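You operate a simulated robot arm through the tools that you are given. There is no shell and no other tool. Be economical: measure what you need, move in short steps, check, and stop when the job is done.

Carry out the task below with a simulated two-armed robot. There is one attempt and no reset: what you move stays moved.

JOB
On the top of the cloth table, fold the cloth in half, so that its two long edges meet.

Only the result counts: the job must be done as asked and must still hold three seconds after the hand-in. Knocking over, shifting, dropping, spilling or breaking anything else fails it. Flat cloth is picked up by pressing the open fingertips on it (5 to 10 N) and closing them slowly along it; thin cloth reads only 2 to 8 mm in the jaws.

ROBOT AND FRAMES
Two 7-joint arms with two-finger parallel grippers on one trunk, on a base that drives. Base frame: it is fixed to the floor where the robot stands at the start and does not move with it; the origin is under the middle of the robot, x ahead of it, y to its left, z up. Units: mm, rad, N and s.
The left shoulder is at the start at [70, 163, 1120], the right one opposite. With the tool pointing down near the work surface each hand reaches from about 380 to 880 mm from the robot's upright axis, wherever it stands, measured 20 degrees to its own side. Places, roughly: cloth [600, 100, 800]; top of the cloth table [600, 600, 800]. Payload 3.43 kg a hand.
The TCP of each hand is the grasp point between the finger pads, 34 mm short of the fingertips. In the tool frame z runs along the fingers and y along their closing line. The gripper opens to 128 mm. The fingers are 24 mm wide and 12 mm thick; the gripper's body (48 by 130 mm) begins 96 mm behind the TCP.
Orientation is that of the tool frame in the base frame, as a unit quaternion [x, y, z, w]. With the fingers straight down and closing along the base's y, the tool's x points along the base's -x, its y along +y and its z along -z.

CONTROLS
- The arms move only by the tool send_rows. It takes "left_targets", "right_targets" or both (then of equal length, played together; a hand with none holds still); each is a list of rows, each a list of 2 entries, a list of its own where there are three numbers: the shift along the tool's x, y, z in m, then the turn, a rotation vector about the tool's x, y, z in degrees. In form: [[[dx, dy, dz], [wx, wy, wz]], ...]. A call has 1 to 20 rows; each row shifts and turns the commanded pose from where the row before left it, along the tool's axes as they then stand. "left_grip" and "right_grip" are, for a hand that has rows, the opening, from 0 (shut) to 1 (fully open), set as the call begins (left out, the last holds). Each row takes 0.2 s and may step no farther than 50 mm and 0.15 rad from the row before; otherwise, or with a gripper value out of range, the whole call is refused. A pose out of reach is approached as far as the arm can. The call stops where the force on the tool passes 40 N (or 10 N more than at its start, if that is more) or the arm is blocked; 0.2 s more then pass. Each finger travels about 153 mm/s and halts on what it meets, pressing with about 32 N; the grip force reading is that of the motor and also rises with nothing between the fingers. The clock runs only during rows and for 0.2 s after the last one: add rows that do not move to give the fingers time. The reply holds the time, the measured pose of the TCP, the force on the tool along the base axes, the opening and the grip force, in the units named above and with some noise, with the torque about the TCP (base axes, N m) and any sound that the robot's microphone picked up, and new pictures: "views" is both (left out), scene, wrist or none (wrist: the cameras of the hands that moved).
- Cameras (640 x 400 px; columns grow to the right, rows downward): "scene" is now at [125.8, 21.7, 1326]; the picture's right is [0.20, -0.98, 0.00], its down [-0.70, -0.14, -0.70] and it looks along [0.69, 0.14, -0.71] (base axes); focal length 266 px, centre (320, 200). "left" rides on the left gripper at [76, 11, -160] in its tool frame; the picture's right is [-0.15, 0.99, 0.00], its down [-0.88, -0.13, -0.46] and it looks along [-0.45, -0.07, 0.89] (tool axes); focal length 234 px, centre (320, 200). "right" rides on the right gripper at [76, -11, -160] in its tool frame; the picture's right is [0.15, 0.99, 0.00], its down [-0.88, 0.13, -0.46] and it looks along [-0.45, 0.07, 0.89] (tool axes); focal length 234 px, centre (320, 200). There is no depth. A picture from a camera that has moved, and an enlarged one, comes with that camera's place and axes in the base frame and with its lens. The place of the scene camera against the robot may be out by one fixed shift of up to 12 mm in any direction.
- raise_lower(by): slides the trunk up (or, below 0, down) by that many mm; the arms and the scene camera ride with it, the base frame stays. It gives what a move gives, with no picture.
- base_move(legs): drives the robot by 1 to 6 legs, each [ahead, left, turn to the left] in mm, mm and rad, along the robot's own axes; the way and the turn of a leg run together, so that a leg with both is an arc; at most 1500 mm and 3.142 rad a leg. The arms and the cameras ride along, it lands a little off, and it stops where it bumps. It gives what a move gives, and a new picture of the scene camera.
- head_to(pan, tilt): turns the head with the scene camera to pan (to the left, within 1.501 rad either way) and tilt (down, from -0.506 to 1.204), counted from straight ahead of the robot. It gives what a move gives, and a new picture of the scene camera.
- zoom(camera, box): a new picture of the part [left, top, right, bottom] of that camera's present view, enlarged. It takes no simulated time.
- job_done(): hands the job in; it is judged then, once.

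Go step by step. Nothing tells you exact positions but the pictures and the camera data: compare them with the known pose of the tool, close in by small moves and look again before you grip or let go. The budget is 120 turns and 260 pictures, counting those below and the enlarged ones. Unless the task says otherwise, let go and move clear before handing in.

The tools are called after ">>>" by a JSON object that holds its "method" and its "body". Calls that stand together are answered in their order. send_rows: Moves the arms, as the interface text tells. Its arguments: {"type":"object","properties":{"left_targets":{"type":"array"},"left_grip":{"type":"number"},"right_targets":{"type":"array"},"right_grip":{"type":"number"},"views":{"type":"string","enum":["both","scene","wrist","none"]}},"required":[]} The other tools are called the same way: raise_lower (by) slides the trunk up or down; base_move (legs) drives the base; head_to (pan, tilt) turns the head that bears the scene camera; zoom (camera, box) takes an enlarged picture of a part of a camera's view; job_done () hands the job in.

At the start:

```text
time: 0.0
left_position: [512.5, 362.1, 951.7]
left_ee_rot: [0.0, 1.0, 0.0, 0.0]
left_wrist_force: [-0.3, -0.7, -0.4]
left_wrist_torque: [-0.02, 0.02, -0.02]
left_opening: 128.4
left_grasp_force: 0.0
right_position: [701.9, -167.7, 997.5]
right_ee_rot: [0.0, 1.0, -0.001, -0.001]
right_wrist_force: [-0.3, 0.6, 0.1]
right_wrist_torque: [0.02, -0.01, 0.03]
right_opening: 128.2
right_grasp_force: 0.0
trunk travel left (down, up): [-600.0, 340.0]
robot x, y, heading: [0.8, -1.9, 0.005]
head pan, tilt: [0.204, 0.792]
```

scene: 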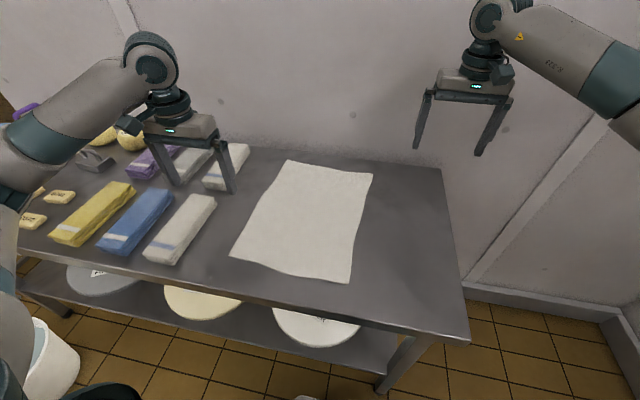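
right: 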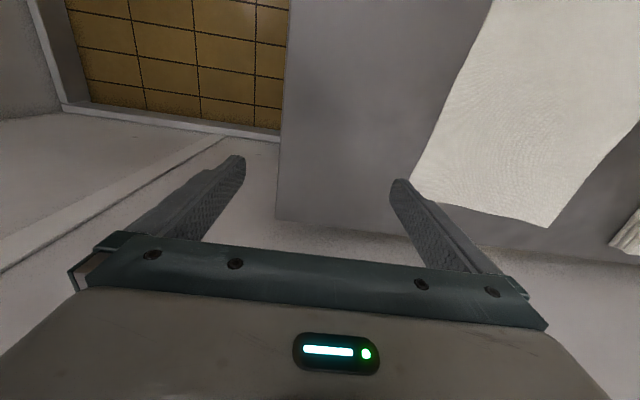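
left: 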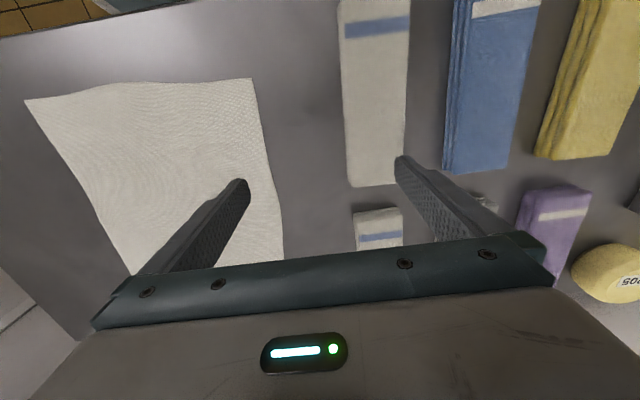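

The cloth lies at about x 405–795, y 0–285, with its long edges running along x. I plan to stand at the right end of the table facing +y, so that both hands can hold one long edge. First I check the floor space.

>>> {"method": "head_to", "body": {"pan": -0.5, "tilt": 1.2}}

>>> {"method": "head_to", "body": {"pan": -1.1, "tilt": 0.7}}

>>> {"method": "head_to", "body": {"pan": 1.3, "tilt": 0.7}}

```text
time: 1.1
left_position: [512.1, 360.2, 952.4]
left_ee_rot: [-0.001, 1.0, 0.001, 0.0]
left_wrist_force: [0.7, -0.9, 1.1]
left_wrist_torque: [-0.01, -0.01, 0.01]
left_opening: 128.0
left_grasp_force: 0.0
right_position: [703.2, -167.2, 997.5]
right_ee_rot: [0.0, 1.0, 0.0, 0.0]
right_wrist_force: [0.4, 0.0, -1.2]
right_wrist_torque: [0.0, -0.02, -0.01]
right_opening: 127.7
right_grasp_force: 0.1
trunk travel left (down, up): [-600.0, 340.0]
robot x, y, heading: [-4.8, 1.5, 0.003]
head pan, tilt: [-0.499, 1.201]
camera scene: at [95.6, -21.4, 1297.7], right [-0.48, -0.88, 0.0], down [-0.82, 0.45, -0.36], along [0.32, -0.17, -0.93], focal length 266 px, centre (320, 200)
```

scene: 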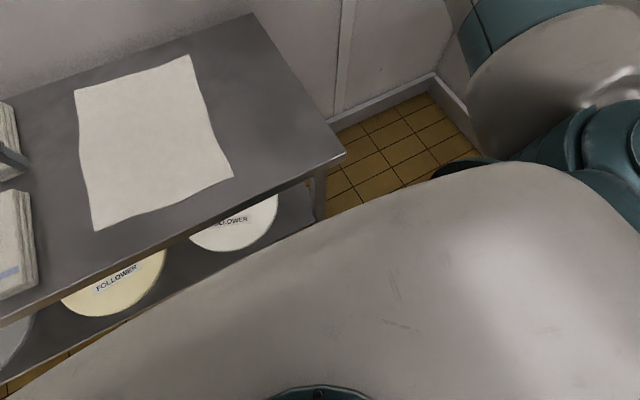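

```text
time: 2.1
left_position: [510.4, 363.0, 952.7]
left_ee_rot: [0.0, 1.0, -0.001, 0.0]
left_wrist_force: [-0.2, 0.1, 0.1]
left_wrist_torque: [0.0, -0.02, -0.01]
left_opening: 128.2
left_grasp_force: 0.0
right_position: [701.5, -167.6, 997.4]
right_ee_rot: [0.001, 1.0, 0.001, -0.001]
right_wrist_force: [-0.6, 0.4, 0.6]
right_wrist_torque: [-0.01, 0.03, 0.0]
right_opening: 128.0
right_grasp_force: 0.1
trunk travel left (down, up): [-600.0, 340.0]
robot x, y, heading: [0.8, -1.6, -0.001]
head pan, tilt: [-1.1, 0.7]
camera scene: at [85.1, -70.3, 1333.6], right [-0.89, -0.45, 0.0], down [-0.29, 0.57, -0.76], along [0.35, -0.68, -0.64], focal length 266 px, centre (320, 200)
```

scene: 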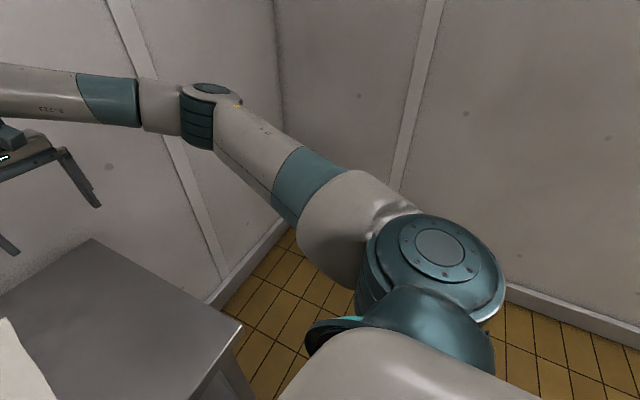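

```text
time: 4.3
left_position: [510.7, 361.7, 952.1]
left_ee_rot: [0.0, 1.0, 0.001, 0.0]
left_wrist_force: [-0.1, 0.1, -1.2]
left_wrist_torque: [0.02, -0.04, -0.02]
left_opening: 128.0
left_grasp_force: 0.0
right_position: [701.2, -166.1, 998.2]
right_ee_rot: [-0.001, 1.0, 0.0, 0.0]
right_wrist_force: [-0.3, -0.5, -0.5]
right_wrist_torque: [-0.02, 0.0, 0.0]
right_opening: 128.2
right_grasp_force: 0.2
trunk travel left (down, up): [-600.0, 340.0]
robot x, y, heading: [-1.3, 1.1, -0.001]
head pan, tilt: [1.3, 0.7]
camera scene: at [69.2, 87.2, 1333.7], right [0.96, -0.27, 0.0], down [-0.17, -0.62, -0.76], along [0.2, 0.74, -0.64], focal length 266 px, centre (320, 200)
```

scene: 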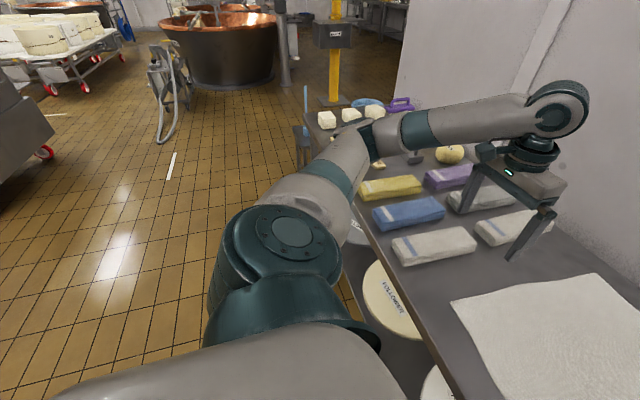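

Space beside the table's end is tight, so I'll work from the front: the left hand takes the far corner and the right hand the near corner of the left long edge. I then fold towards the free right side, driving the base along. First I arrange the arms.

>>> {"method": "send_rows", "body": {"right_targets": [[[0.038, 0.01, 0], [0, 0, 0]], [[0.038, 0.01, 0], [0, 0, 0]], [[0.038, 0.01, 0], [0, 0, 0]], [[0.038, 0.01, 0], [0, 0, 0]], [[0.038, 0.01, 0], [0, 0, 0]], [[0.038, 0.01, 0], [0, 0, 0]], [[0.038, 0.01, 0], [0, 0, 0]]], "views": "none"}}

>>> {"method": "head_to", "body": {"pan": 0.0, "tilt": 0.8}}

>>> {"method": "send_rows", "body": {"left_targets": [[[-0.0263, -0.0347, 0], [0, 0, 0]], [[-0.0263, -0.0347, 0], [0, 0, 0]], [[-0.0263, -0.0347, 0], [0, 0, 0]], [[-0.0263, -0.0347, 0], [0, 0, 0]], [[-0.0263, -0.0347, 0], [0, 0, 0]], [[-0.0263, -0.0347, 0], [0, 0, 0]], [[-0.0263, -0.0347, 0], [0, 0, 0]], [[-0.0263, -0.0347, 0], [0, 0, 0]], [[-0.0263, -0.0347, 0], [0, 0, 0]], [[-0.0263, -0.0347, 0], [0, 0, 0]]], "views": "scene"}}

```text
time: 5.9
left_position: [510.8, 362.1, 951.7]
left_ee_rot: [0.0, 1.0, 0.0, 0.0]
left_wrist_force: [0.1, 0.1, -0.7]
left_wrist_torque: [-0.04, -0.04, -0.03]
left_opening: 128.0
left_grasp_force: 0.2
right_position: [437.5, -96.0, 998.3]
right_ee_rot: [0.001, 1.0, 0.0, 0.0]
right_wrist_force: [0.4, -0.1, 0.3]
right_wrist_torque: [-0.02, -0.02, 0.01]
right_opening: 128.2
right_grasp_force: 0.1
trunk travel left (down, up): [-600.0, 340.0]
robot x, y, heading: [-3.5, 0.4, 0.001]
head pan, tilt: [1.3, 0.7]
```

```text
time: 7.3
left_position: [511.5, 361.2, 951.8]
left_ee_rot: [0.001, 1.0, 0.0, 0.0]
left_wrist_force: [-0.5, -0.6, -0.7]
left_wrist_torque: [-0.01, 0.0, -0.01]
left_opening: 128.0
left_grasp_force: 0.0
right_position: [437.7, -97.0, 996.7]
right_ee_rot: [-0.001, 1.0, 0.0, 0.001]
right_wrist_force: [0.4, 0.0, 0.1]
right_wrist_torque: [0.0, 0.04, 0.0]
right_opening: 127.9
right_grasp_force: 0.2
trunk travel left (down, up): [-600.0, 340.0]
robot x, y, heading: [-1.9, 0.1, 0.003]
head pan, tilt: [0.0, 0.799]
camera scene: at [127.1, 5.5, 1325.4], right [0.0, -1.0, 0.0], down [-0.72, 0.0, -0.7], along [0.7, 0.0, -0.72], focal length 266 px, centre (320, 200)
```

scene: 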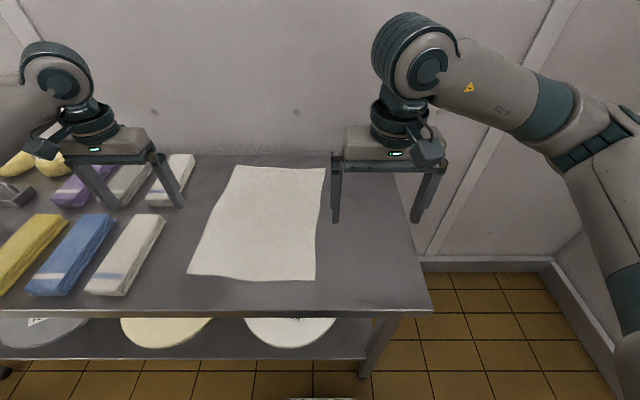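

```text
time: 9.5
left_position: [774.4, 12.6, 952.3]
left_ee_rot: [0.001, 1.0, 0.002, 0.0]
left_wrist_force: [-0.3, -0.4, 1.0]
left_wrist_torque: [0.06, 0.01, -0.02]
left_opening: 128.0
left_grasp_force: 0.1
right_position: [436.2, -98.6, 998.5]
right_ee_rot: [0.0, 1.0, 0.0, 0.0]
right_wrist_force: [0.0, 0.0, 0.4]
right_wrist_torque: [0.06, -0.02, -0.02]
right_opening: 127.9
right_grasp_force: 0.0
trunk travel left (down, up): [-600.0, 340.0]
robot x, y, heading: [-3.6, -1.0, 0.001]
head pan, tilt: [0.0, 0.799]
camera scene: at [127.0, 2.7, 1325.4], right [0.0, -1.0, 0.0], down [-0.72, 0.0, -0.7], along [0.7, 0.0, -0.72], focal length 266 px, centre (320, 200)
```

scene: 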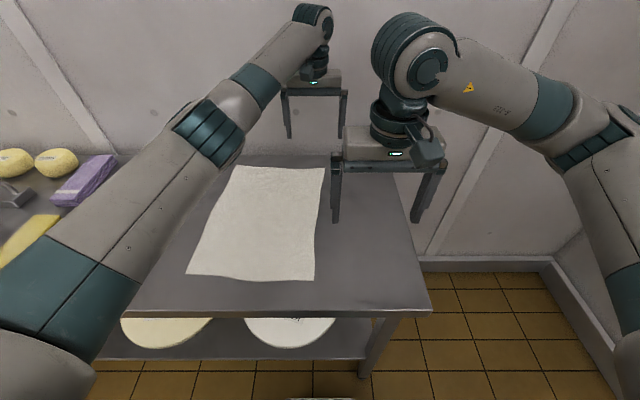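

The arms clear each other and the corners are A(788,269), D(414,290), B(776,-10), C(400,14). Now I drive left about 255 mm.

>>> {"method": "base_move", "body": {"legs": [[0, 255, 0]]}}

```text
time: 11.4
left_position: [774.5, 273.8, 952.3]
left_ee_rot: [0.0, 1.0, 0.0, 0.0]
left_wrist_force: [0.3, -0.2, -0.2]
left_wrist_torque: [0.0, -0.01, -0.02]
left_opening: 128.1
left_grasp_force: 0.1
right_position: [437.8, 160.4, 996.9]
right_ee_rot: [0.0, 1.0, 0.0, 0.0]
right_wrist_force: [0.3, -0.3, -0.1]
right_wrist_torque: [0.0, 0.02, -0.03]
right_opening: 127.9
right_grasp_force: 0.0
trunk travel left (down, up): [-600.0, 340.0]
robot x, y, heading: [0.6, 254.4, 0.002]
head pan, tilt: [0.0, 0.799]
camera scene: at [127.1, 262.1, 1325.4], right [0.0, -1.0, 0.0], down [-0.72, 0.0, -0.7], along [0.7, 0.0, -0.72], focal length 266 px, centre (320, 200)
```

scene: 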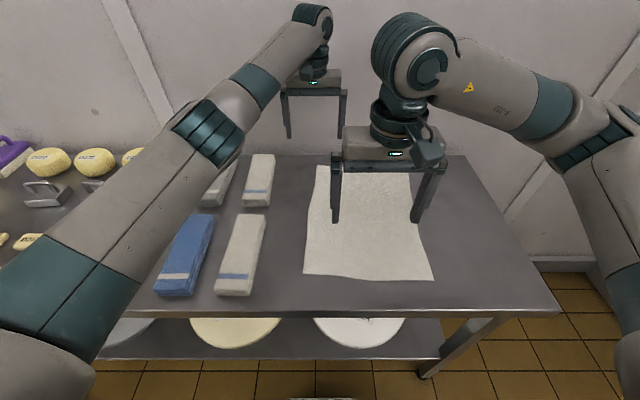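

Now I bring both hands above their corners, jaws nearly at 30 mm, about 35 mm above the cloth to look.

>>> {"method": "send_rows", "body": {"left_targets": [[[0.001, -0.006, 0], [0, 0, 0]], [[0.001, -0.006, 0], [0, 0, 0]], [[0.001, -0.006, 0], [0, 0, 0]], [[0.001, -0.006, 0.02], [0, 0, 0]], [[0, 0, 0.03], [0, 0, 0]], [[0, 0, 0.032], [0, 0, 0]]], "right_targets": [[[0.002, 0.036, 0], [0, 0, 0]], [[0.002, 0.036, 0], [0, 0, 0]], [[0.002, 0.036, 0], [0, 0, 0]], [[0, 0, 0.04], [0, 0, 0]], [[0, 0, 0.044], [0, 0, 0]], [[0, 0, 0.043], [0, 0, 0]]], "left_grip": 0.23, "right_grip": 0.23}}

```text
time: 12.8
left_position: [770.8, 248.9, 868.7]
left_ee_rot: [0.0, 1.0, 0.0, -0.001]
left_wrist_force: [-0.6, 0.2, -0.8]
left_wrist_torque: [0.02, 0.04, 0.02]
left_opening: 29.5
left_grasp_force: 0.0
right_position: [429.9, 268.5, 871.4]
right_ee_rot: [0.0, 1.0, 0.001, -0.001]
right_wrist_force: [0.1, -0.6, -0.7]
right_wrist_torque: [0.05, 0.03, -0.04]
right_opening: 29.2
right_grasp_force: 0.1
trunk travel left (down, up): [-600.0, 340.0]
robot x, y, heading: [-1.3, 257.9, -0.001]
head pan, tilt: [0.0, 0.799]
camera scene: at [128.1, 261.1, 1325.4], right [0.0, -1.0, 0.0], down [-0.72, 0.0, -0.7], along [0.7, 0.0, -0.72], focal length 266 px, centre (320, 200)
camera right: at [355.0, 257.3, 1029.3], right [-0.15, 0.99, 0.0], down [0.88, 0.13, 0.45], along [0.45, 0.07, -0.89], focal length 234 px, centre (320, 200)
camera left: at [695.7, 258.7, 1029.6], right [0.15, 0.99, 0.0], down [0.88, -0.13, 0.45], along [0.45, -0.07, -0.89], focal length 234 px, centre (320, 200)
```

scene: 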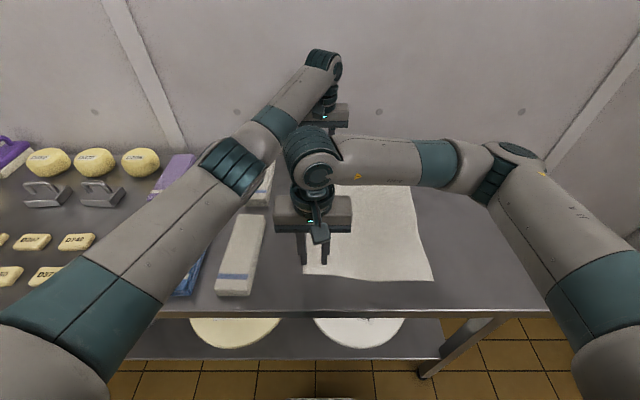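
right: 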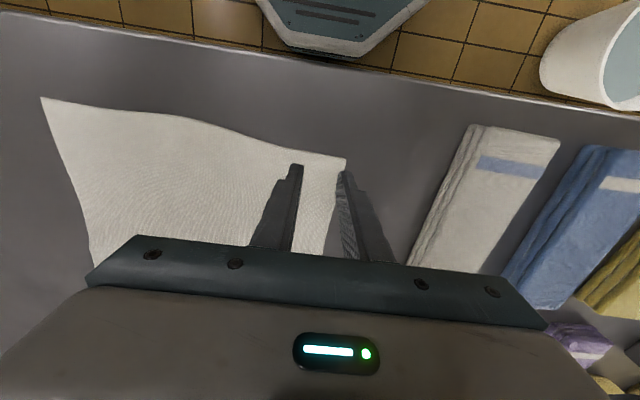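
left: 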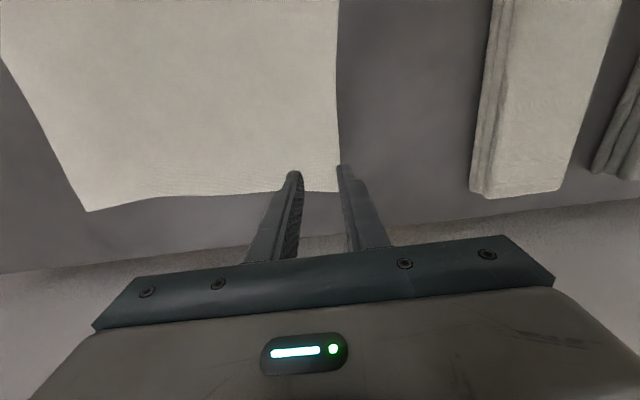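

From the wrist cameras: A(804,260), B(787,-21), C(407,10), D(420,295). I shift slightly so both fingertips land on cloth with the outer one just inside the edge, then lower.

>>> {"method": "send_rows", "body": {"left_targets": [[[-0.014, -0.009, 0], [0, 0, 0]], [[0, 0, 0.014], [0, 0, 0]], [[0, 0, 0.014], [0, 0, 0]], [[0, 0, 0], [0, 0, 0]]], "right_targets": [[[-0.008, 0.003, 0], [0, 0, 0]], [[0, 0, 0.015], [0, 0, 0]], [[0, 0, 0.015], [0, 0, 0]], [[0, 0, 0], [0, 0, 0]]], "views": "wrist"}}

```text
time: 13.8
left_position: [783.6, 240.3, 842.1]
left_ee_rot: [-0.001, 1.0, 0.001, 0.001]
left_wrist_force: [-0.5, -0.2, -0.7]
left_wrist_torque: [0.03, 0.03, 0.01]
left_opening: 29.5
left_grasp_force: 0.1
right_position: [439.5, 271.2, 840.5]
right_ee_rot: [0.0, 1.0, 0.0, 0.0]
right_wrist_force: [-0.4, -0.3, -0.4]
right_wrist_torque: [-0.03, 0.02, 0.0]
right_opening: 29.2
right_grasp_force: 0.0
trunk travel left (down, up): [-600.0, 340.0]
robot x, y, heading: [3.0, 255.5, -0.001]
head pan, tilt: [0.0, 0.799]
camera right: at [362.6, 260.5, 999.7], right [-0.15, 0.99, 0.0], down [0.88, 0.13, 0.46], along [0.45, 0.07, -0.89], focal length 234 px, centre (320, 200)
camera left: at [708.2, 249.8, 1002.7], right [0.15, 0.99, 0.0], down [0.88, -0.13, 0.46], along [0.45, -0.07, -0.89], focal length 234 px, centre (320, 200)
```

right: 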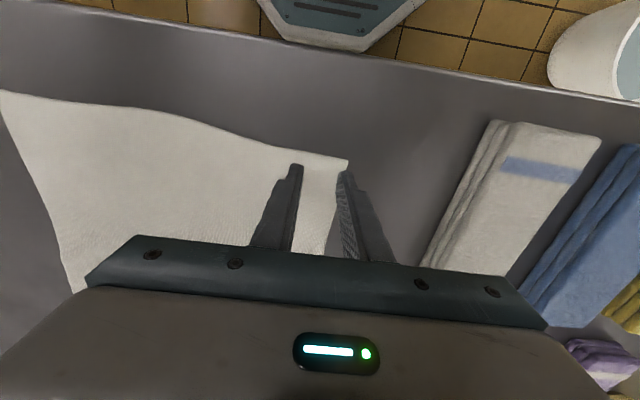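
left: 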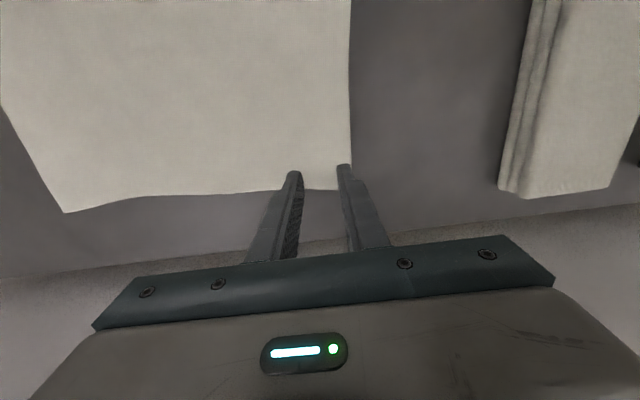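

Alignment looks right. Lowering gently to contact.

>>> {"method": "send_rows", "body": {"left_targets": [[[0, 0, 0.004], [0, 0, 0]], [[0, 0, 0.002], [0, 0, 0]], [[0, 0, 0.001], [0, 0, 0]]], "right_targets": [[[0, -0.003, 0.003], [0, 0, 0]], [[0, 0, 0.002], [0, 0, 0]], [[0, 0, 0.001], [0, 0, 0]]], "views": "none"}}

```text
time: 14.6
left_position: [783.3, 238.1, 836.2]
left_ee_rot: [0.0, 1.0, 0.0, 0.001]
left_wrist_force: [0.2, -0.3, 2.6]
left_wrist_torque: [0.01, -0.01, 0.03]
left_opening: 29.3
left_grasp_force: 0.0
right_position: [438.7, 268.0, 835.9]
right_ee_rot: [0.001, 1.0, 0.0, 0.0]
right_wrist_force: [-0.5, -0.3, 3.3]
right_wrist_torque: [0.03, 0.02, -0.01]
right_opening: 29.3
right_grasp_force: 0.1
trunk travel left (down, up): [-600.0, 340.0]
robot x, y, heading: [-1.8, 256.5, -0.007]
head pan, tilt: [0.0, 0.799]
```

>>> {"method": "send_rows", "body": {"left_targets": [[[0, 0, 0.001], [0, 0, 0]], [[0, 0, 0], [0, 0, 0]]], "right_targets": [[[0, 0, 0.001], [0, 0, 0]], [[0, 0, 0], [0, 0, 0]]], "views": "none"}}

```text
time: 15.2
left_position: [783.8, 238.7, 836.6]
left_ee_rot: [0.0, 1.0, 0.0, 0.001]
left_wrist_force: [2.1, -0.2, 7.2]
left_wrist_torque: [0.03, -0.06, 0.01]
left_opening: 29.7
left_grasp_force: 0.0
right_position: [438.3, 268.5, 835.5]
right_ee_rot: [-0.001, 1.0, 0.0, 0.002]
right_wrist_force: [1.6, 0.1, 12.5]
right_wrist_torque: [-0.01, 0.03, 0.04]
right_opening: 29.5
right_grasp_force: 0.0
trunk travel left (down, up): [-600.0, 340.0]
robot x, y, heading: [-0.4, 253.8, 0.001]
head pan, tilt: [0.0, 0.799]
```

Forces are about right. Close slowly.

>>> {"method": "send_rows", "body": {"left_targets": [[[0, 0, 0], [0, 0, 0]]], "right_targets": [[[0, 0, -0.0004], [0, 0, 0]]], "left_grip": 0.19, "right_grip": 0.19, "views": "none"}}

>>> {"method": "send_rows", "body": {"left_targets": [[[0, 0, 0], [0, 0, 0]]], "right_targets": [[[0, 0, 0], [0, 0, 0]]], "left_grip": 0.15, "right_grip": 0.15, "views": "wrist"}}

```text
time: 15.6
left_position: [782.6, 238.9, 835.8]
left_ee_rot: [0.0, 1.0, 0.0, 0.001]
left_wrist_force: [-0.5, 0.1, 9.3]
left_wrist_torque: [0.03, -0.02, 0.02]
left_opening: 23.5
left_grasp_force: 0.0
right_position: [437.3, 269.2, 835.6]
right_ee_rot: [0.001, 1.0, 0.001, 0.001]
right_wrist_force: [0.9, -0.7, 11.2]
right_wrist_torque: [0.01, 0.0, -0.03]
right_opening: 22.9
right_grasp_force: 0.1
trunk travel left (down, up): [-600.0, 340.0]
robot x, y, heading: [2.0, 252.9, -0.0]
head pan, tilt: [0.0, 0.799]
```

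```text
time: 16.0
left_position: [783.1, 237.9, 836.2]
left_ee_rot: [0.0, 1.0, 0.0, 0.001]
left_wrist_force: [-0.6, -0.4, 9.6]
left_wrist_torque: [0.02, -0.03, -0.01]
left_opening: 18.5
left_grasp_force: 0.1
right_position: [437.5, 267.0, 835.6]
right_ee_rot: [0.0, 1.0, 0.0, 0.001]
right_wrist_force: [0.5, 0.2, 12.0]
right_wrist_torque: [0.04, 0.04, -0.02]
right_opening: 18.1
right_grasp_force: 0.0
trunk travel left (down, up): [-600.0, 340.0]
robot x, y, heading: [-0.1, 257.4, -0.005]
head pan, tilt: [0.0, 0.799]
camera right: at [361.2, 256.8, 994.4], right [-0.15, 0.99, 0.0], down [0.88, 0.13, 0.46], along [0.45, 0.07, -0.89], focal length 234 px, centre (320, 200)
camera left: at [707.1, 249.8, 996.2], right [0.15, 0.99, 0.0], down [0.88, -0.13, 0.46], along [0.45, -0.07, -0.89], focal length 234 px, centre (320, 200)
```

right: 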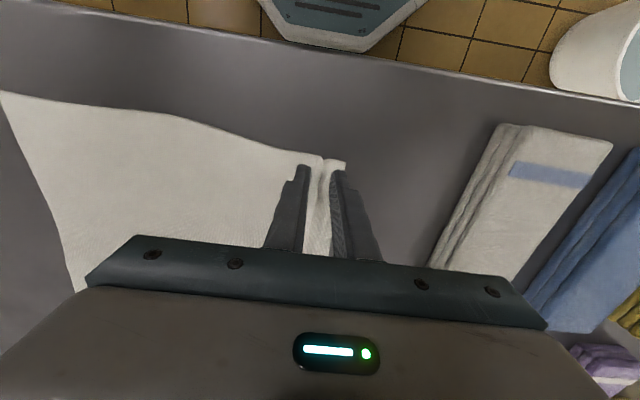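
left: 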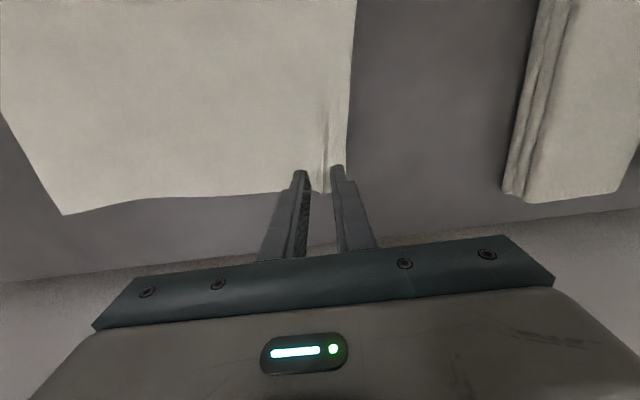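

Ridges form between both pairs of fingers. I keep closing.

>>> {"method": "send_rows", "body": {"left_targets": [[[0, 0, 0], [0, 0, 0]]], "right_targets": [[[0, 0, 0], [0, 0, 0]]], "left_grip": 0.11, "right_grip": 0.11, "views": "none"}}

>>> {"method": "send_rows", "body": {"left_targets": [[[0, 0, 0], [0, 0, 0]]], "right_targets": [[[0, 0, 0], [0, 0, 0]]], "left_grip": 0.07, "right_grip": 0.07, "views": "none"}}

>>> {"method": "send_rows", "body": {"left_targets": [[[0, 0, 0], [0, 0, 0]], [[0, 0, 0], [0, 0, 0]]], "right_targets": [[[0, 0, 0], [0, 0, 0]], [[0, 0, 0], [0, 0, 0]]], "left_grip": 0.0, "right_grip": 0.0, "views": "wrist"}}

```text
time: 16.4
left_position: [783.0, 239.6, 835.6]
left_ee_rot: [-0.001, 1.0, -0.001, 0.001]
left_wrist_force: [-0.4, -0.2, 8.9]
left_wrist_torque: [0.05, -0.02, -0.03]
left_opening: 13.0
left_grasp_force: 0.0
right_position: [438.3, 267.5, 835.4]
right_ee_rot: [0.0, 1.0, 0.0, 0.001]
right_wrist_force: [-0.2, -0.2, 12.9]
right_wrist_torque: [0.03, 0.03, 0.01]
right_opening: 12.6
right_grasp_force: 0.1
trunk travel left (down, up): [-600.0, 340.0]
robot x, y, heading: [0.9, 254.1, -0.004]
head pan, tilt: [0.0, 0.799]
```

```text
time: 16.8
left_position: [782.7, 238.9, 836.0]
left_ee_rot: [0.0, 1.0, 0.0, 0.001]
left_wrist_force: [-0.4, -0.3, 8.6]
left_wrist_torque: [0.02, -0.02, 0.02]
left_opening: 7.8
left_grasp_force: 0.0
right_position: [437.2, 267.3, 835.0]
right_ee_rot: [0.0, 1.0, 0.0, 0.001]
right_wrist_force: [-0.2, -0.8, 12.2]
right_wrist_torque: [0.0, 0.01, -0.03]
right_opening: 7.5
right_grasp_force: 0.1
trunk travel left (down, up): [-600.0, 340.0]
robot x, y, heading: [2.2, 256.3, -0.004]
head pan, tilt: [0.0, 0.799]
```

```text
time: 17.4
left_position: [781.2, 239.9, 834.4]
left_ee_rot: [0.0, 1.0, 0.0, 0.001]
left_wrist_force: [-0.5, 0.3, 9.5]
left_wrist_torque: [-0.01, 0.04, 0.02]
left_opening: 2.0
left_grasp_force: 31.8
right_position: [438.1, 267.9, 834.8]
right_ee_rot: [0.0, 1.0, 0.0, 0.001]
right_wrist_force: [0.4, -0.2, 12.5]
right_wrist_torque: [-0.01, 0.06, 0.03]
right_opening: 2.0
right_grasp_force: 31.8
trunk travel left (down, up): [-600.0, 340.0]
robot x, y, heading: [0.5, 255.5, 0.003]
head pan, tilt: [0.0, 0.799]
camera right: at [361.1, 256.8, 994.3], right [-0.15, 0.99, 0.0], down [0.88, 0.13, 0.46], along [0.45, 0.07, -0.89], focal length 234 px, centre (320, 200)
camera left: at [707.0, 249.9, 996.1], right [0.15, 0.99, 0.0], down [0.88, -0.13, 0.46], along [0.45, -0.07, -0.89], focal length 234 px, centre (320, 200)
```

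right: 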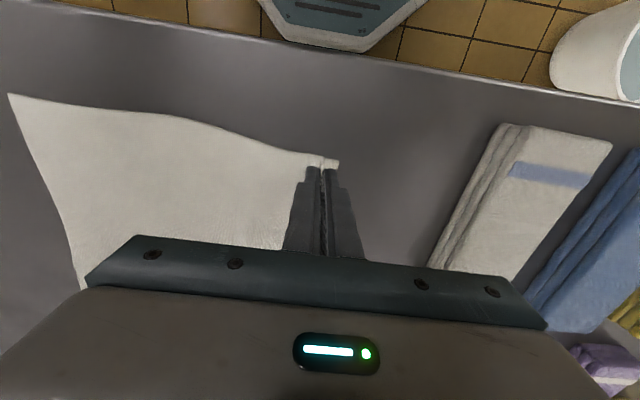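
left: 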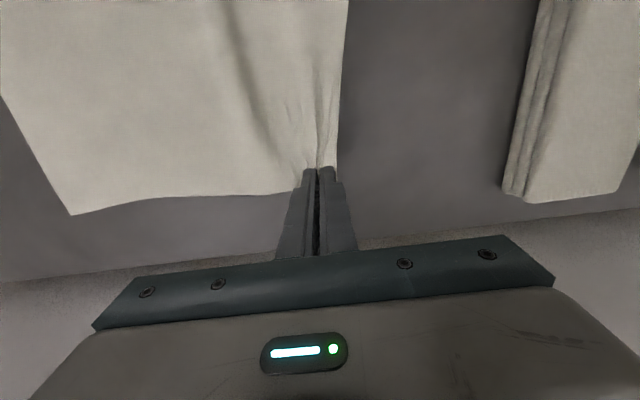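

Both jaws hold cloth (2 mm). I lift along the first part of an arc towards -y and check.

>>> {"method": "send_rows", "body": {"left_targets": [[[0, 0, -0.015], [0, 0, 0]], [[0.001, -0.005, -0.018], [0, 0, 0]], [[0.001, -0.011, -0.019], [0, 0, 0]], [[0.001, -0.018, -0.019], [0, 0, 0]], [[0.002, -0.024, -0.018], [0, 0, 0]], [[0, 0, 0], [0, 0, 0]]], "right_targets": [[[0, 0, -0.015], [0, 0, 0]], [[0.001, -0.005, -0.018], [0, 0, 0]], [[0.001, -0.011, -0.019], [0, 0, 0]], [[0.001, -0.018, -0.019], [0, 0, 0]], [[0.002, -0.024, -0.018], [0, 0, 0]], [[0, 0, 0], [0, 0, 0]]]}}

```text
time: 18.8
left_position: [771.2, 186.4, 922.2]
left_ee_rot: [-0.001, 1.0, 0.0, 0.0]
left_wrist_force: [0.1, -0.6, -0.4]
left_wrist_torque: [-0.07, 0.01, 0.0]
left_opening: 1.8
left_grasp_force: 32.1
left hand out of reach, approached as far as the arm can: row 5
right_position: [432.7, 211.1, 924.6]
right_ee_rot: [0.001, 1.0, 0.0, 0.0]
right_wrist_force: [0.1, 0.8, -0.7]
right_wrist_torque: [-0.01, -0.01, 0.02]
right_opening: 2.4
right_grasp_force: 32.0
trunk travel left (down, up): [-600.0, 340.0]
robot x, y, heading: [0.3, 259.7, -0.003]
head pan, tilt: [0.0, 0.799]
camera scene: at [127.5, 262.6, 1325.4], right [0.0, -1.0, 0.0], down [-0.72, 0.0, -0.7], along [0.7, 0.0, -0.72], focal length 266 px, centre (320, 200)
camera right: at [358.1, 199.2, 1083.7], right [-0.15, 0.99, 0.0], down [0.88, 0.13, 0.46], along [0.45, 0.07, -0.89], focal length 234 px, centre (320, 200)
camera left: at [695.9, 197.4, 1082.6], right [0.15, 0.99, 0.0], down [0.88, -0.13, 0.46], along [0.45, -0.07, -0.89], focal length 234 px, centre (320, 200)
```

scene: 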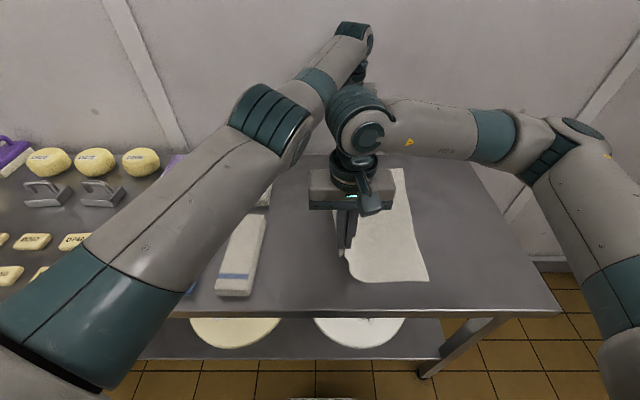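
right: 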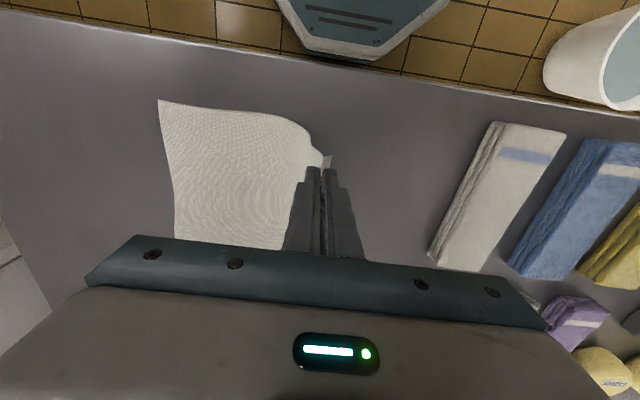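
left: 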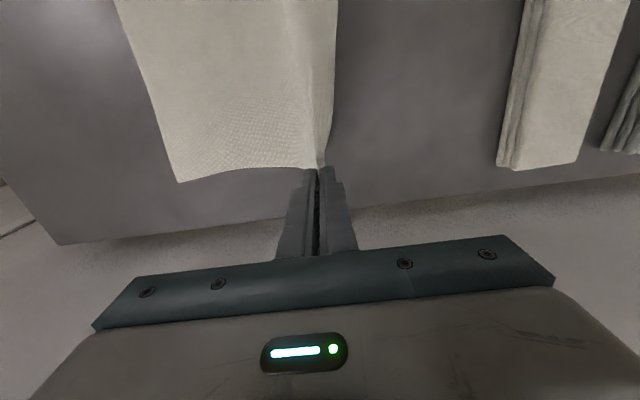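

The cloth edge is lifted by both hands. I now drive right 130 mm, carrying the edge over the fold line.

>>> {"method": "base_move", "body": {"legs": [[0, -130, 0]]}}

```text
time: 20.1
left_position: [771.3, 58.4, 921.5]
left_ee_rot: [0.0, 1.0, 0.0, 0.0]
left_wrist_force: [0.0, -0.3, 0.1]
left_wrist_torque: [0.01, -0.02, -0.01]
left_opening: 2.1
left_grasp_force: 32.0
right_position: [434.1, 81.3, 924.3]
right_ee_rot: [0.0, 1.0, 0.0, 0.0]
right_wrist_force: [0.1, -0.1, -1.0]
right_wrist_torque: [0.04, -0.01, 0.02]
right_opening: 1.9
right_grasp_force: 31.8
trunk travel left (down, up): [-600.0, 340.0]
robot x, y, heading: [-2.8, 129.2, -0.003]
head pan, tilt: [0.0, 0.799]
camera scene: at [127.1, 133.2, 1325.4], right [0.0, -1.0, 0.0], down [-0.72, 0.0, -0.7], along [0.7, 0.0, -0.72], focal length 266 px, centre (320, 200)
```

scene: 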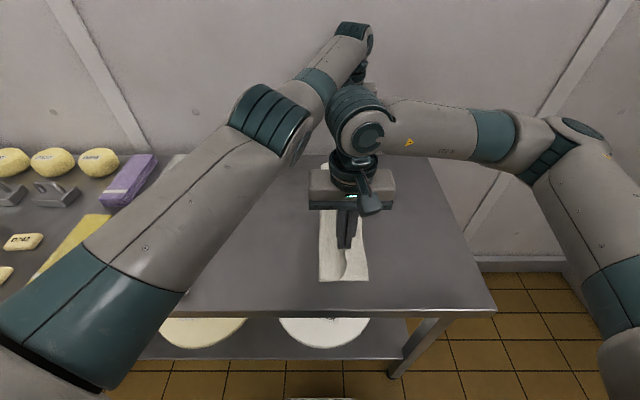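

Going well. To give the arms room for tilting, I shift the hands back +y relative to the base and drive right again.

>>> {"method": "send_rows", "body": {"left_targets": [[[0, 0.025, 0], [0, 0, 0]], [[0, 0.025, 0], [0, 0, 0]], [[0, 0.025, 0], [0, 0, 0]], [[0, 0.025, 0], [0, 0, 0]]], "right_targets": [[[0, 0.025, 0], [0, 0, 0]], [[0, 0.025, 0], [0, 0, 0]], [[0, 0.025, 0], [0, 0, 0]], [[0, 0.025, 0], [0, 0, 0]]], "views": "none"}}

>>> {"method": "base_move", "body": {"legs": [[0, -100, 0]]}}

>>> {"method": "send_rows", "body": {"left_targets": [[[0, 0.025, 0], [0, 0, 0]], [[0, 0.025, 0], [0, 0, 0]], [[0, 0.025, 0], [0, 0, 0]], [[0, 0.025, 0], [0, 0, 0]]], "right_targets": [[[0, 0.025, 0], [0, 0, 0]], [[0, 0.025, 0], [0, 0, 0]], [[0, 0.025, 0], [0, 0, 0]], [[0, 0.025, 0], [0, 0, 0]]], "views": "wrist"}}

```text
time: 20.8
left_position: [772.8, 116.6, 925.0]
left_ee_rot: [-0.002, 1.0, -0.001, 0.002]
left_wrist_force: [0.9, -0.1, 0.4]
left_wrist_torque: [0.03, 0.01, -0.01]
left_opening: 2.1
left_grasp_force: 32.2
right_position: [433.8, 132.9, 919.9]
right_ee_rot: [0.002, 1.0, -0.006, -0.003]
right_wrist_force: [0.0, -2.5, 0.0]
right_wrist_torque: [0.41, -0.2, 0.0]
right_opening: 2.3
right_grasp_force: 31.7
trunk travel left (down, up): [-600.0, 340.0]
robot x, y, heading: [-0.4, 127.5, 0.002]
head pan, tilt: [0.0, 0.799]
stopped in row 3 (right hand): the force on the tool passed its limit at 56 N (the readings are from after the stop); the commanded pose is now the measured one
```

```text
time: 21.9
left_position: [772.8, 17.7, 925.0]
left_ee_rot: [-0.003, 1.0, 0.0, 0.001]
left_wrist_force: [0.3, 0.7, 0.2]
left_wrist_torque: [0.03, 0.0, 0.01]
left_opening: 2.0
left_grasp_force: 32.3
right_position: [434.6, 32.9, 920.3]
right_ee_rot: [0.002, 1.0, -0.006, -0.003]
right_wrist_force: [-1.6, -6.4, -0.1]
right_wrist_torque: [0.92, -0.37, 0.0]
right_opening: 1.8
right_grasp_force: 31.8
trunk travel left (down, up): [-600.0, 340.0]
robot x, y, heading: [1.4, 31.2, 0.0]
head pan, tilt: [0.0, 0.799]
camera scene: at [127.3, 34.3, 1325.4], right [0.0, -1.0, 0.0], down [-0.72, 0.0, -0.7], along [0.7, 0.0, -0.72], focal length 266 px, centre (320, 200)
```

scene: 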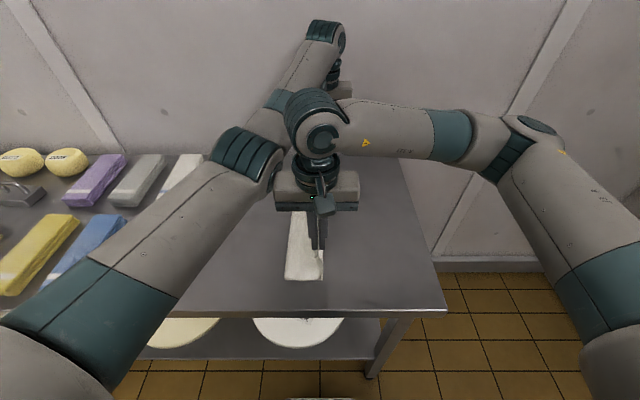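

```text
time: 22.3
left_position: [775.2, 35.7, 926.5]
left_ee_rot: [-0.005, 1.0, -0.004, 0.003]
left_wrist_force: [0.6, 0.5, -0.9]
left_wrist_torque: [-0.04, 0.02, 0.02]
left_opening: 2.0
left_grasp_force: 31.7
right_position: [433.6, 44.3, 917.0]
right_ee_rot: [0.004, 1.0, -0.015, -0.007]
right_wrist_force: [0.0, -1.6, -1.2]
right_wrist_torque: [0.15, -0.01, 0.0]
right_opening: 2.3
right_grasp_force: 31.4
trunk travel left (down, up): [-600.0, 340.0]
robot x, y, heading: [3.3, 26.0, 0.007]
head pan, tilt: [0.0, 0.799]
stopped in row 1 (right hand): the force on the tool passed its limit at 50 N (the readings are from after the stop); the commanded pose is now the measured one
camera right: at [360.4, 39.2, 1076.7], right [-0.14, 0.99, -0.03], down [0.89, 0.14, 0.44], along [0.44, 0.04, -0.9], focal length 234 px, centre (320, 200)
camera left: at [698.5, 46.9, 1087.0], right [0.14, 0.99, -0.01], down [0.88, -0.12, 0.46], along [0.46, -0.07, -0.89], focal length 234 px, centre (320, 200)
```

right: 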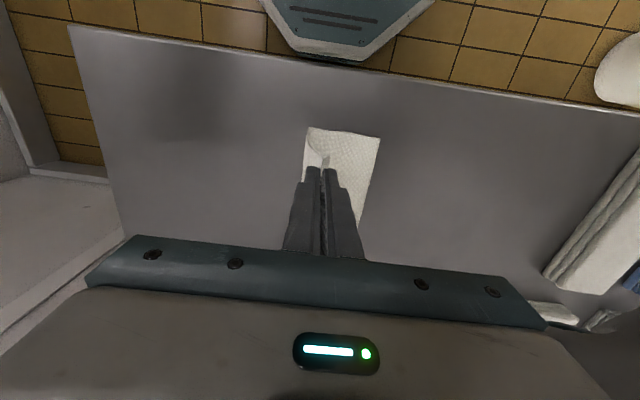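
left: 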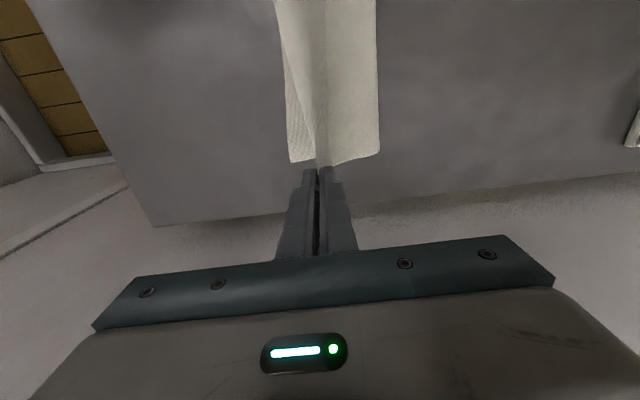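

The right wrist touched the left elbow (no harm), and the edge was pulled slightly too far, so the crease crept towards -y. I move the left hand away in +y, tilt both hands 45° and will then go back to let the crease re-settle.

>>> {"method": "send_rows", "body": {"left_targets": [[[0, 0.02, 0], [0, 0, 0]], [[0, 0.02, 0], [0, 0, 0]], [[0, 0.02, 0], [0, 0, 0]], [[0, 0, 0], [-7.5, 0, 0]], [[0, 0, 0], [-7.5, 0, 0]], [[0, 0, 0], [-7.5, 0, 0]], [[0, 0, 0], [-7.5, 0, 0]], [[0, 0, 0], [-7.5, 0, 0]], [[0, 0, 0], [-7.5, 0, 0]]], "right_targets": [[[0, 0, 0], [0, 0, 0]], [[0, 0, 0], [0, 0, 0]], [[0, 0, 0], [-7.5, 0, 0]], [[0, 0, 0], [-7.5, 0, 0]], [[0, 0, 0], [-7.5, 0, 0]], [[0, 0, 0], [-7.5, 0, 0]], [[0, 0, 0], [-7.5, 0, 0]], [[0, 0, 0], [-7.5, 0, 0]], [[0, 0, 0], [0, 0, 0]]], "views": "both"}}

```text
time: 24.3
left_position: [766.1, 101.6, 929.2]
left_ee_rot: [-0.006, 0.936, 0.352, 0.002]
left_wrist_force: [-0.2, -0.8, 0.1]
left_wrist_torque: [-0.06, -0.01, 0.0]
left_opening: 2.1
left_grasp_force: 32.7
left hand out of reach, approached as far as the arm can: row 8, 9
right_position: [434.1, 43.2, 917.5]
right_ee_rot: [0.006, 0.929, 0.37, -0.003]
right_wrist_force: [0.3, 0.4, -0.2]
right_wrist_torque: [-0.08, 0.0, 0.03]
right_opening: 1.9
right_grasp_force: 32.4
trunk travel left (down, up): [-600.0, 340.0]
robot x, y, heading: [-0.4, 26.5, 0.001]
head pan, tilt: [0.0, 0.799]
camera scene: at [127.6, 35.8, 1325.4], right [0.0, -1.0, 0.0], down [-0.72, 0.0, -0.7], along [0.7, 0.0, -0.72], focal length 266 px, centre (320, 200)
camera right: at [358.7, -74.5, 1025.5], right [-0.13, 0.72, 0.68], down [0.88, -0.23, 0.41], along [0.45, 0.66, -0.6], focal length 234 px, centre (320, 200)
camera left: at [689.7, 3.1, 1057.5], right [0.13, 0.75, 0.65], down [0.88, -0.39, 0.26], along [0.45, 0.54, -0.71], focal length 234 px, centre (320, 200)
```

scene: 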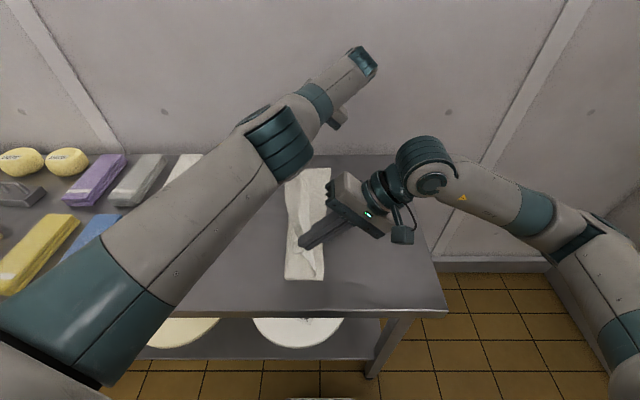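
right: 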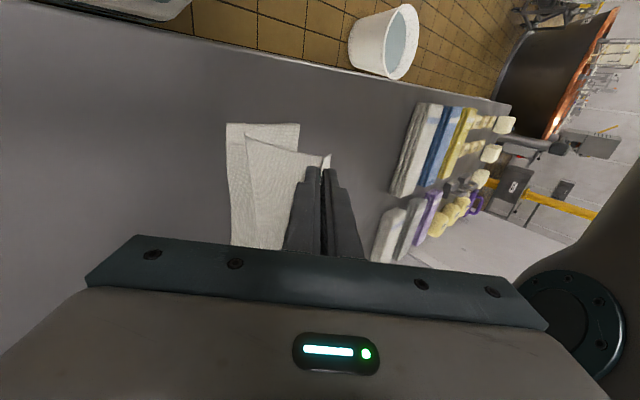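
left: 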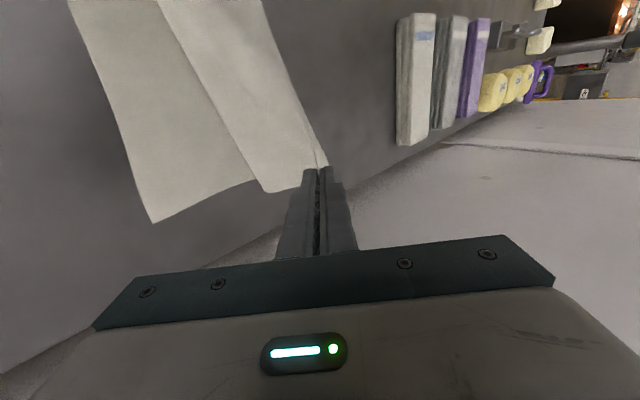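

The grip dragged the sheet +16 mm, so the target edge is now C(406,26)–B(788,-5), with the crease wanted at y≈168 (near) and 136 (far). I lower the hands a bit, then drive back left so the crease can settle.

>>> {"method": "send_rows", "body": {"left_targets": [[[0, -0.013, 0.015], [0, 0, 0]], [[0, -0.013, 0.015], [0, 0, 0]]], "right_targets": [[[0, -0.01, 0.011], [0, 0, 0]], [[0, -0.01, 0.011], [0, 0, 0]]], "views": "none"}}

>>> {"method": "base_move", "body": {"legs": [[0, 75, 0]]}}

>>> {"method": "zoom", "body": {"camera": "right", "box": [0, 0, 640, 400]}}

>>> {"method": "zoom", "body": {"camera": "left", "box": [0, 0, 640, 400]}}

```text
time: 24.9
left_position: [764.1, 100.4, 889.4]
left_ee_rot: [-0.006, 0.936, 0.351, 0.002]
left_wrist_force: [0.3, -0.5, 0.2]
left_wrist_torque: [-0.01, 0.01, 0.02]
left_opening: 2.1
left_grasp_force: 31.6
right_position: [434.0, 43.7, 887.5]
right_ee_rot: [0.007, 0.929, 0.37, -0.004]
right_wrist_force: [-0.7, 0.2, 0.1]
right_wrist_torque: [-0.06, 0.01, 0.0]
right_opening: 2.0
right_grasp_force: 32.4
trunk travel left (down, up): [-600.0, 340.0]
robot x, y, heading: [-2.8, 27.8, 0.003]
head pan, tilt: [0.0, 0.799]
```

```text
time: 25.9
left_position: [764.5, 175.2, 889.1]
left_ee_rot: [-0.004, 0.937, 0.35, 0.001]
left_wrist_force: [-0.5, 0.4, -0.3]
left_wrist_torque: [-0.06, 0.0, 0.03]
left_opening: 2.1
left_grasp_force: 31.9
right_position: [434.1, 117.1, 887.3]
right_ee_rot: [0.007, 0.929, 0.37, -0.004]
right_wrist_force: [0.1, 0.5, 0.5]
right_wrist_torque: [-0.07, 0.02, -0.03]
right_opening: 1.9
right_grasp_force: 32.1
trunk travel left (down, up): [-600.0, 340.0]
robot x, y, heading: [-1.0, 101.9, 0.0]
head pan, tilt: [0.0, 0.799]
camera scene: at [127.2, 110.9, 1325.4], right [0.0, -1.0, 0.0], down [-0.72, 0.0, -0.7], along [0.7, 0.0, -0.72], focal length 266 px, centre (320, 200)
```

scene: 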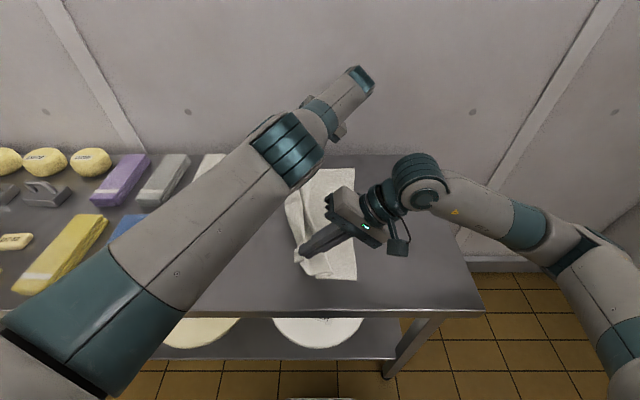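

```text
1.00 times, centred on (320, 200) of right (not enlarged: the box is as wide or as high as the picture)
camera zoom: at [358.0, 0.7, 995.7], right [-0.13, 0.72, 0.68], down [0.88, -0.23, 0.41], along [0.45, 0.66, -0.61], focal length 234 px, centre (320, 200)
```

zoom: 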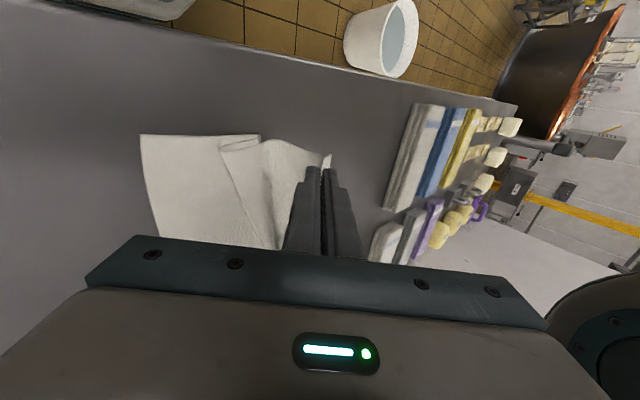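

```text
1.00 times, centred on (320, 200) of left (not enlarged: the box is as wide or as high as the picture)
camera zoom: at [688.7, 77.8, 1018.2], right [0.13, 0.75, 0.65], down [0.88, -0.39, 0.27], along [0.45, 0.54, -0.71], focal length 234 px, centre (320, 200)
```

zoom: 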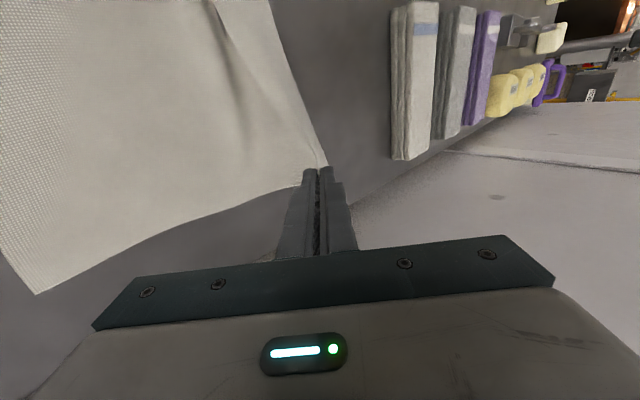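

The near crease is stuck in an S-fold because that side was pulled too far; the far side is fine. Turning the base right while sliding left aligns both hands with the cloth edge and pulls the near side back open.

>>> {"method": "base_move", "body": {"legs": [[-3, 62, -0.09], [-8, 62, -0.09], [-14, 62, -0.09]]}}

>>> {"method": "zoom", "body": {"camera": "right", "box": [0, 0, 640, 400]}}

>>> {"method": "zoom", "body": {"camera": "left", "box": [0, 0, 640, 400]}}

```text
time: 28.1
left_position: [755.5, 157.8, 891.4]
left_ee_rot: [0.12, 0.929, 0.347, 0.049]
left_wrist_force: [0.3, 1.1, 0.3]
left_wrist_torque: [-0.09, -0.01, 0.05]
left_opening: 1.9
left_grasp_force: 32.6
right_position: [422.9, 190.0, 887.8]
right_ee_rot: [0.131, 0.92, 0.367, 0.045]
right_wrist_force: [-1.0, 0.0, 0.1]
right_wrist_torque: [-0.03, -0.04, 0.01]
right_opening: 2.0
right_grasp_force: 32.1
trunk travel left (down, up): [-600.0, 340.0]
robot x, y, heading: [2.7, 291.9, -0.269]
head pan, tilt: [0.0, 0.799]
camera scene: at [122.4, 264.3, 1325.5], right [-0.27, -0.96, 0.0], down [-0.69, 0.19, -0.7], along [0.67, -0.19, -0.72], focal length 266 px, centre (320, 200)
```

scene: 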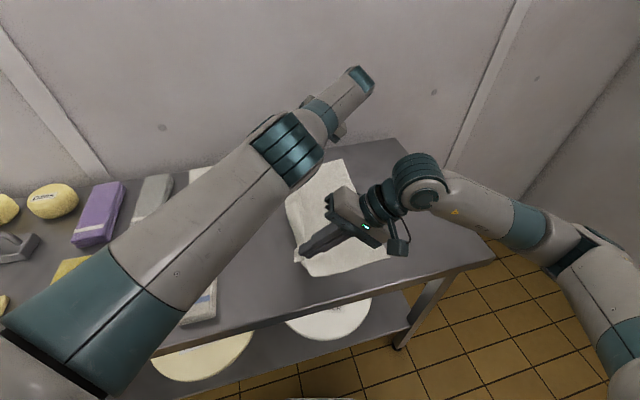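

```text
1.00 times, centred on (320, 200) of right (not enlarged: the box is as wide or as high as the picture)
camera zoom: at [317.2, 97.4, 995.9], right [0.07, 0.73, 0.68], down [0.79, -0.45, 0.41], along [0.61, 0.51, -0.61], focal length 234 px, centre (320, 200)
```

zoom: 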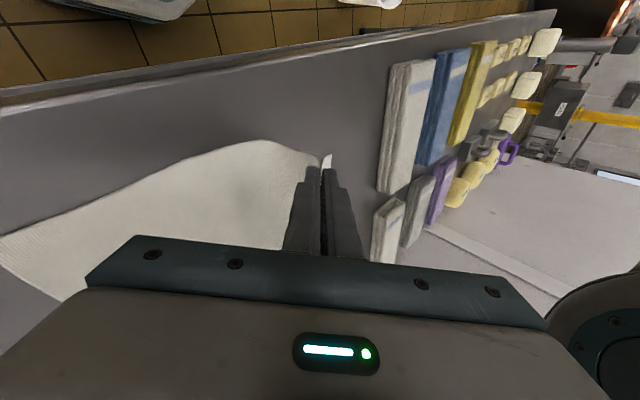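

```text
1.00 times, centred on (320, 200) of left (not enlarged: the box is as wide or as high as the picture)
camera zoom: at [656.7, 83.8, 1018.8], right [0.33, 0.68, 0.65], down [0.75, -0.61, 0.27], along [0.58, 0.4, -0.71], focal length 234 px, centre (320, 200)
```

zoom: 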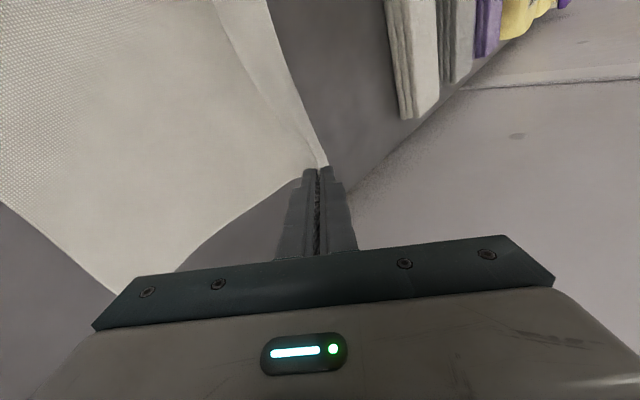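

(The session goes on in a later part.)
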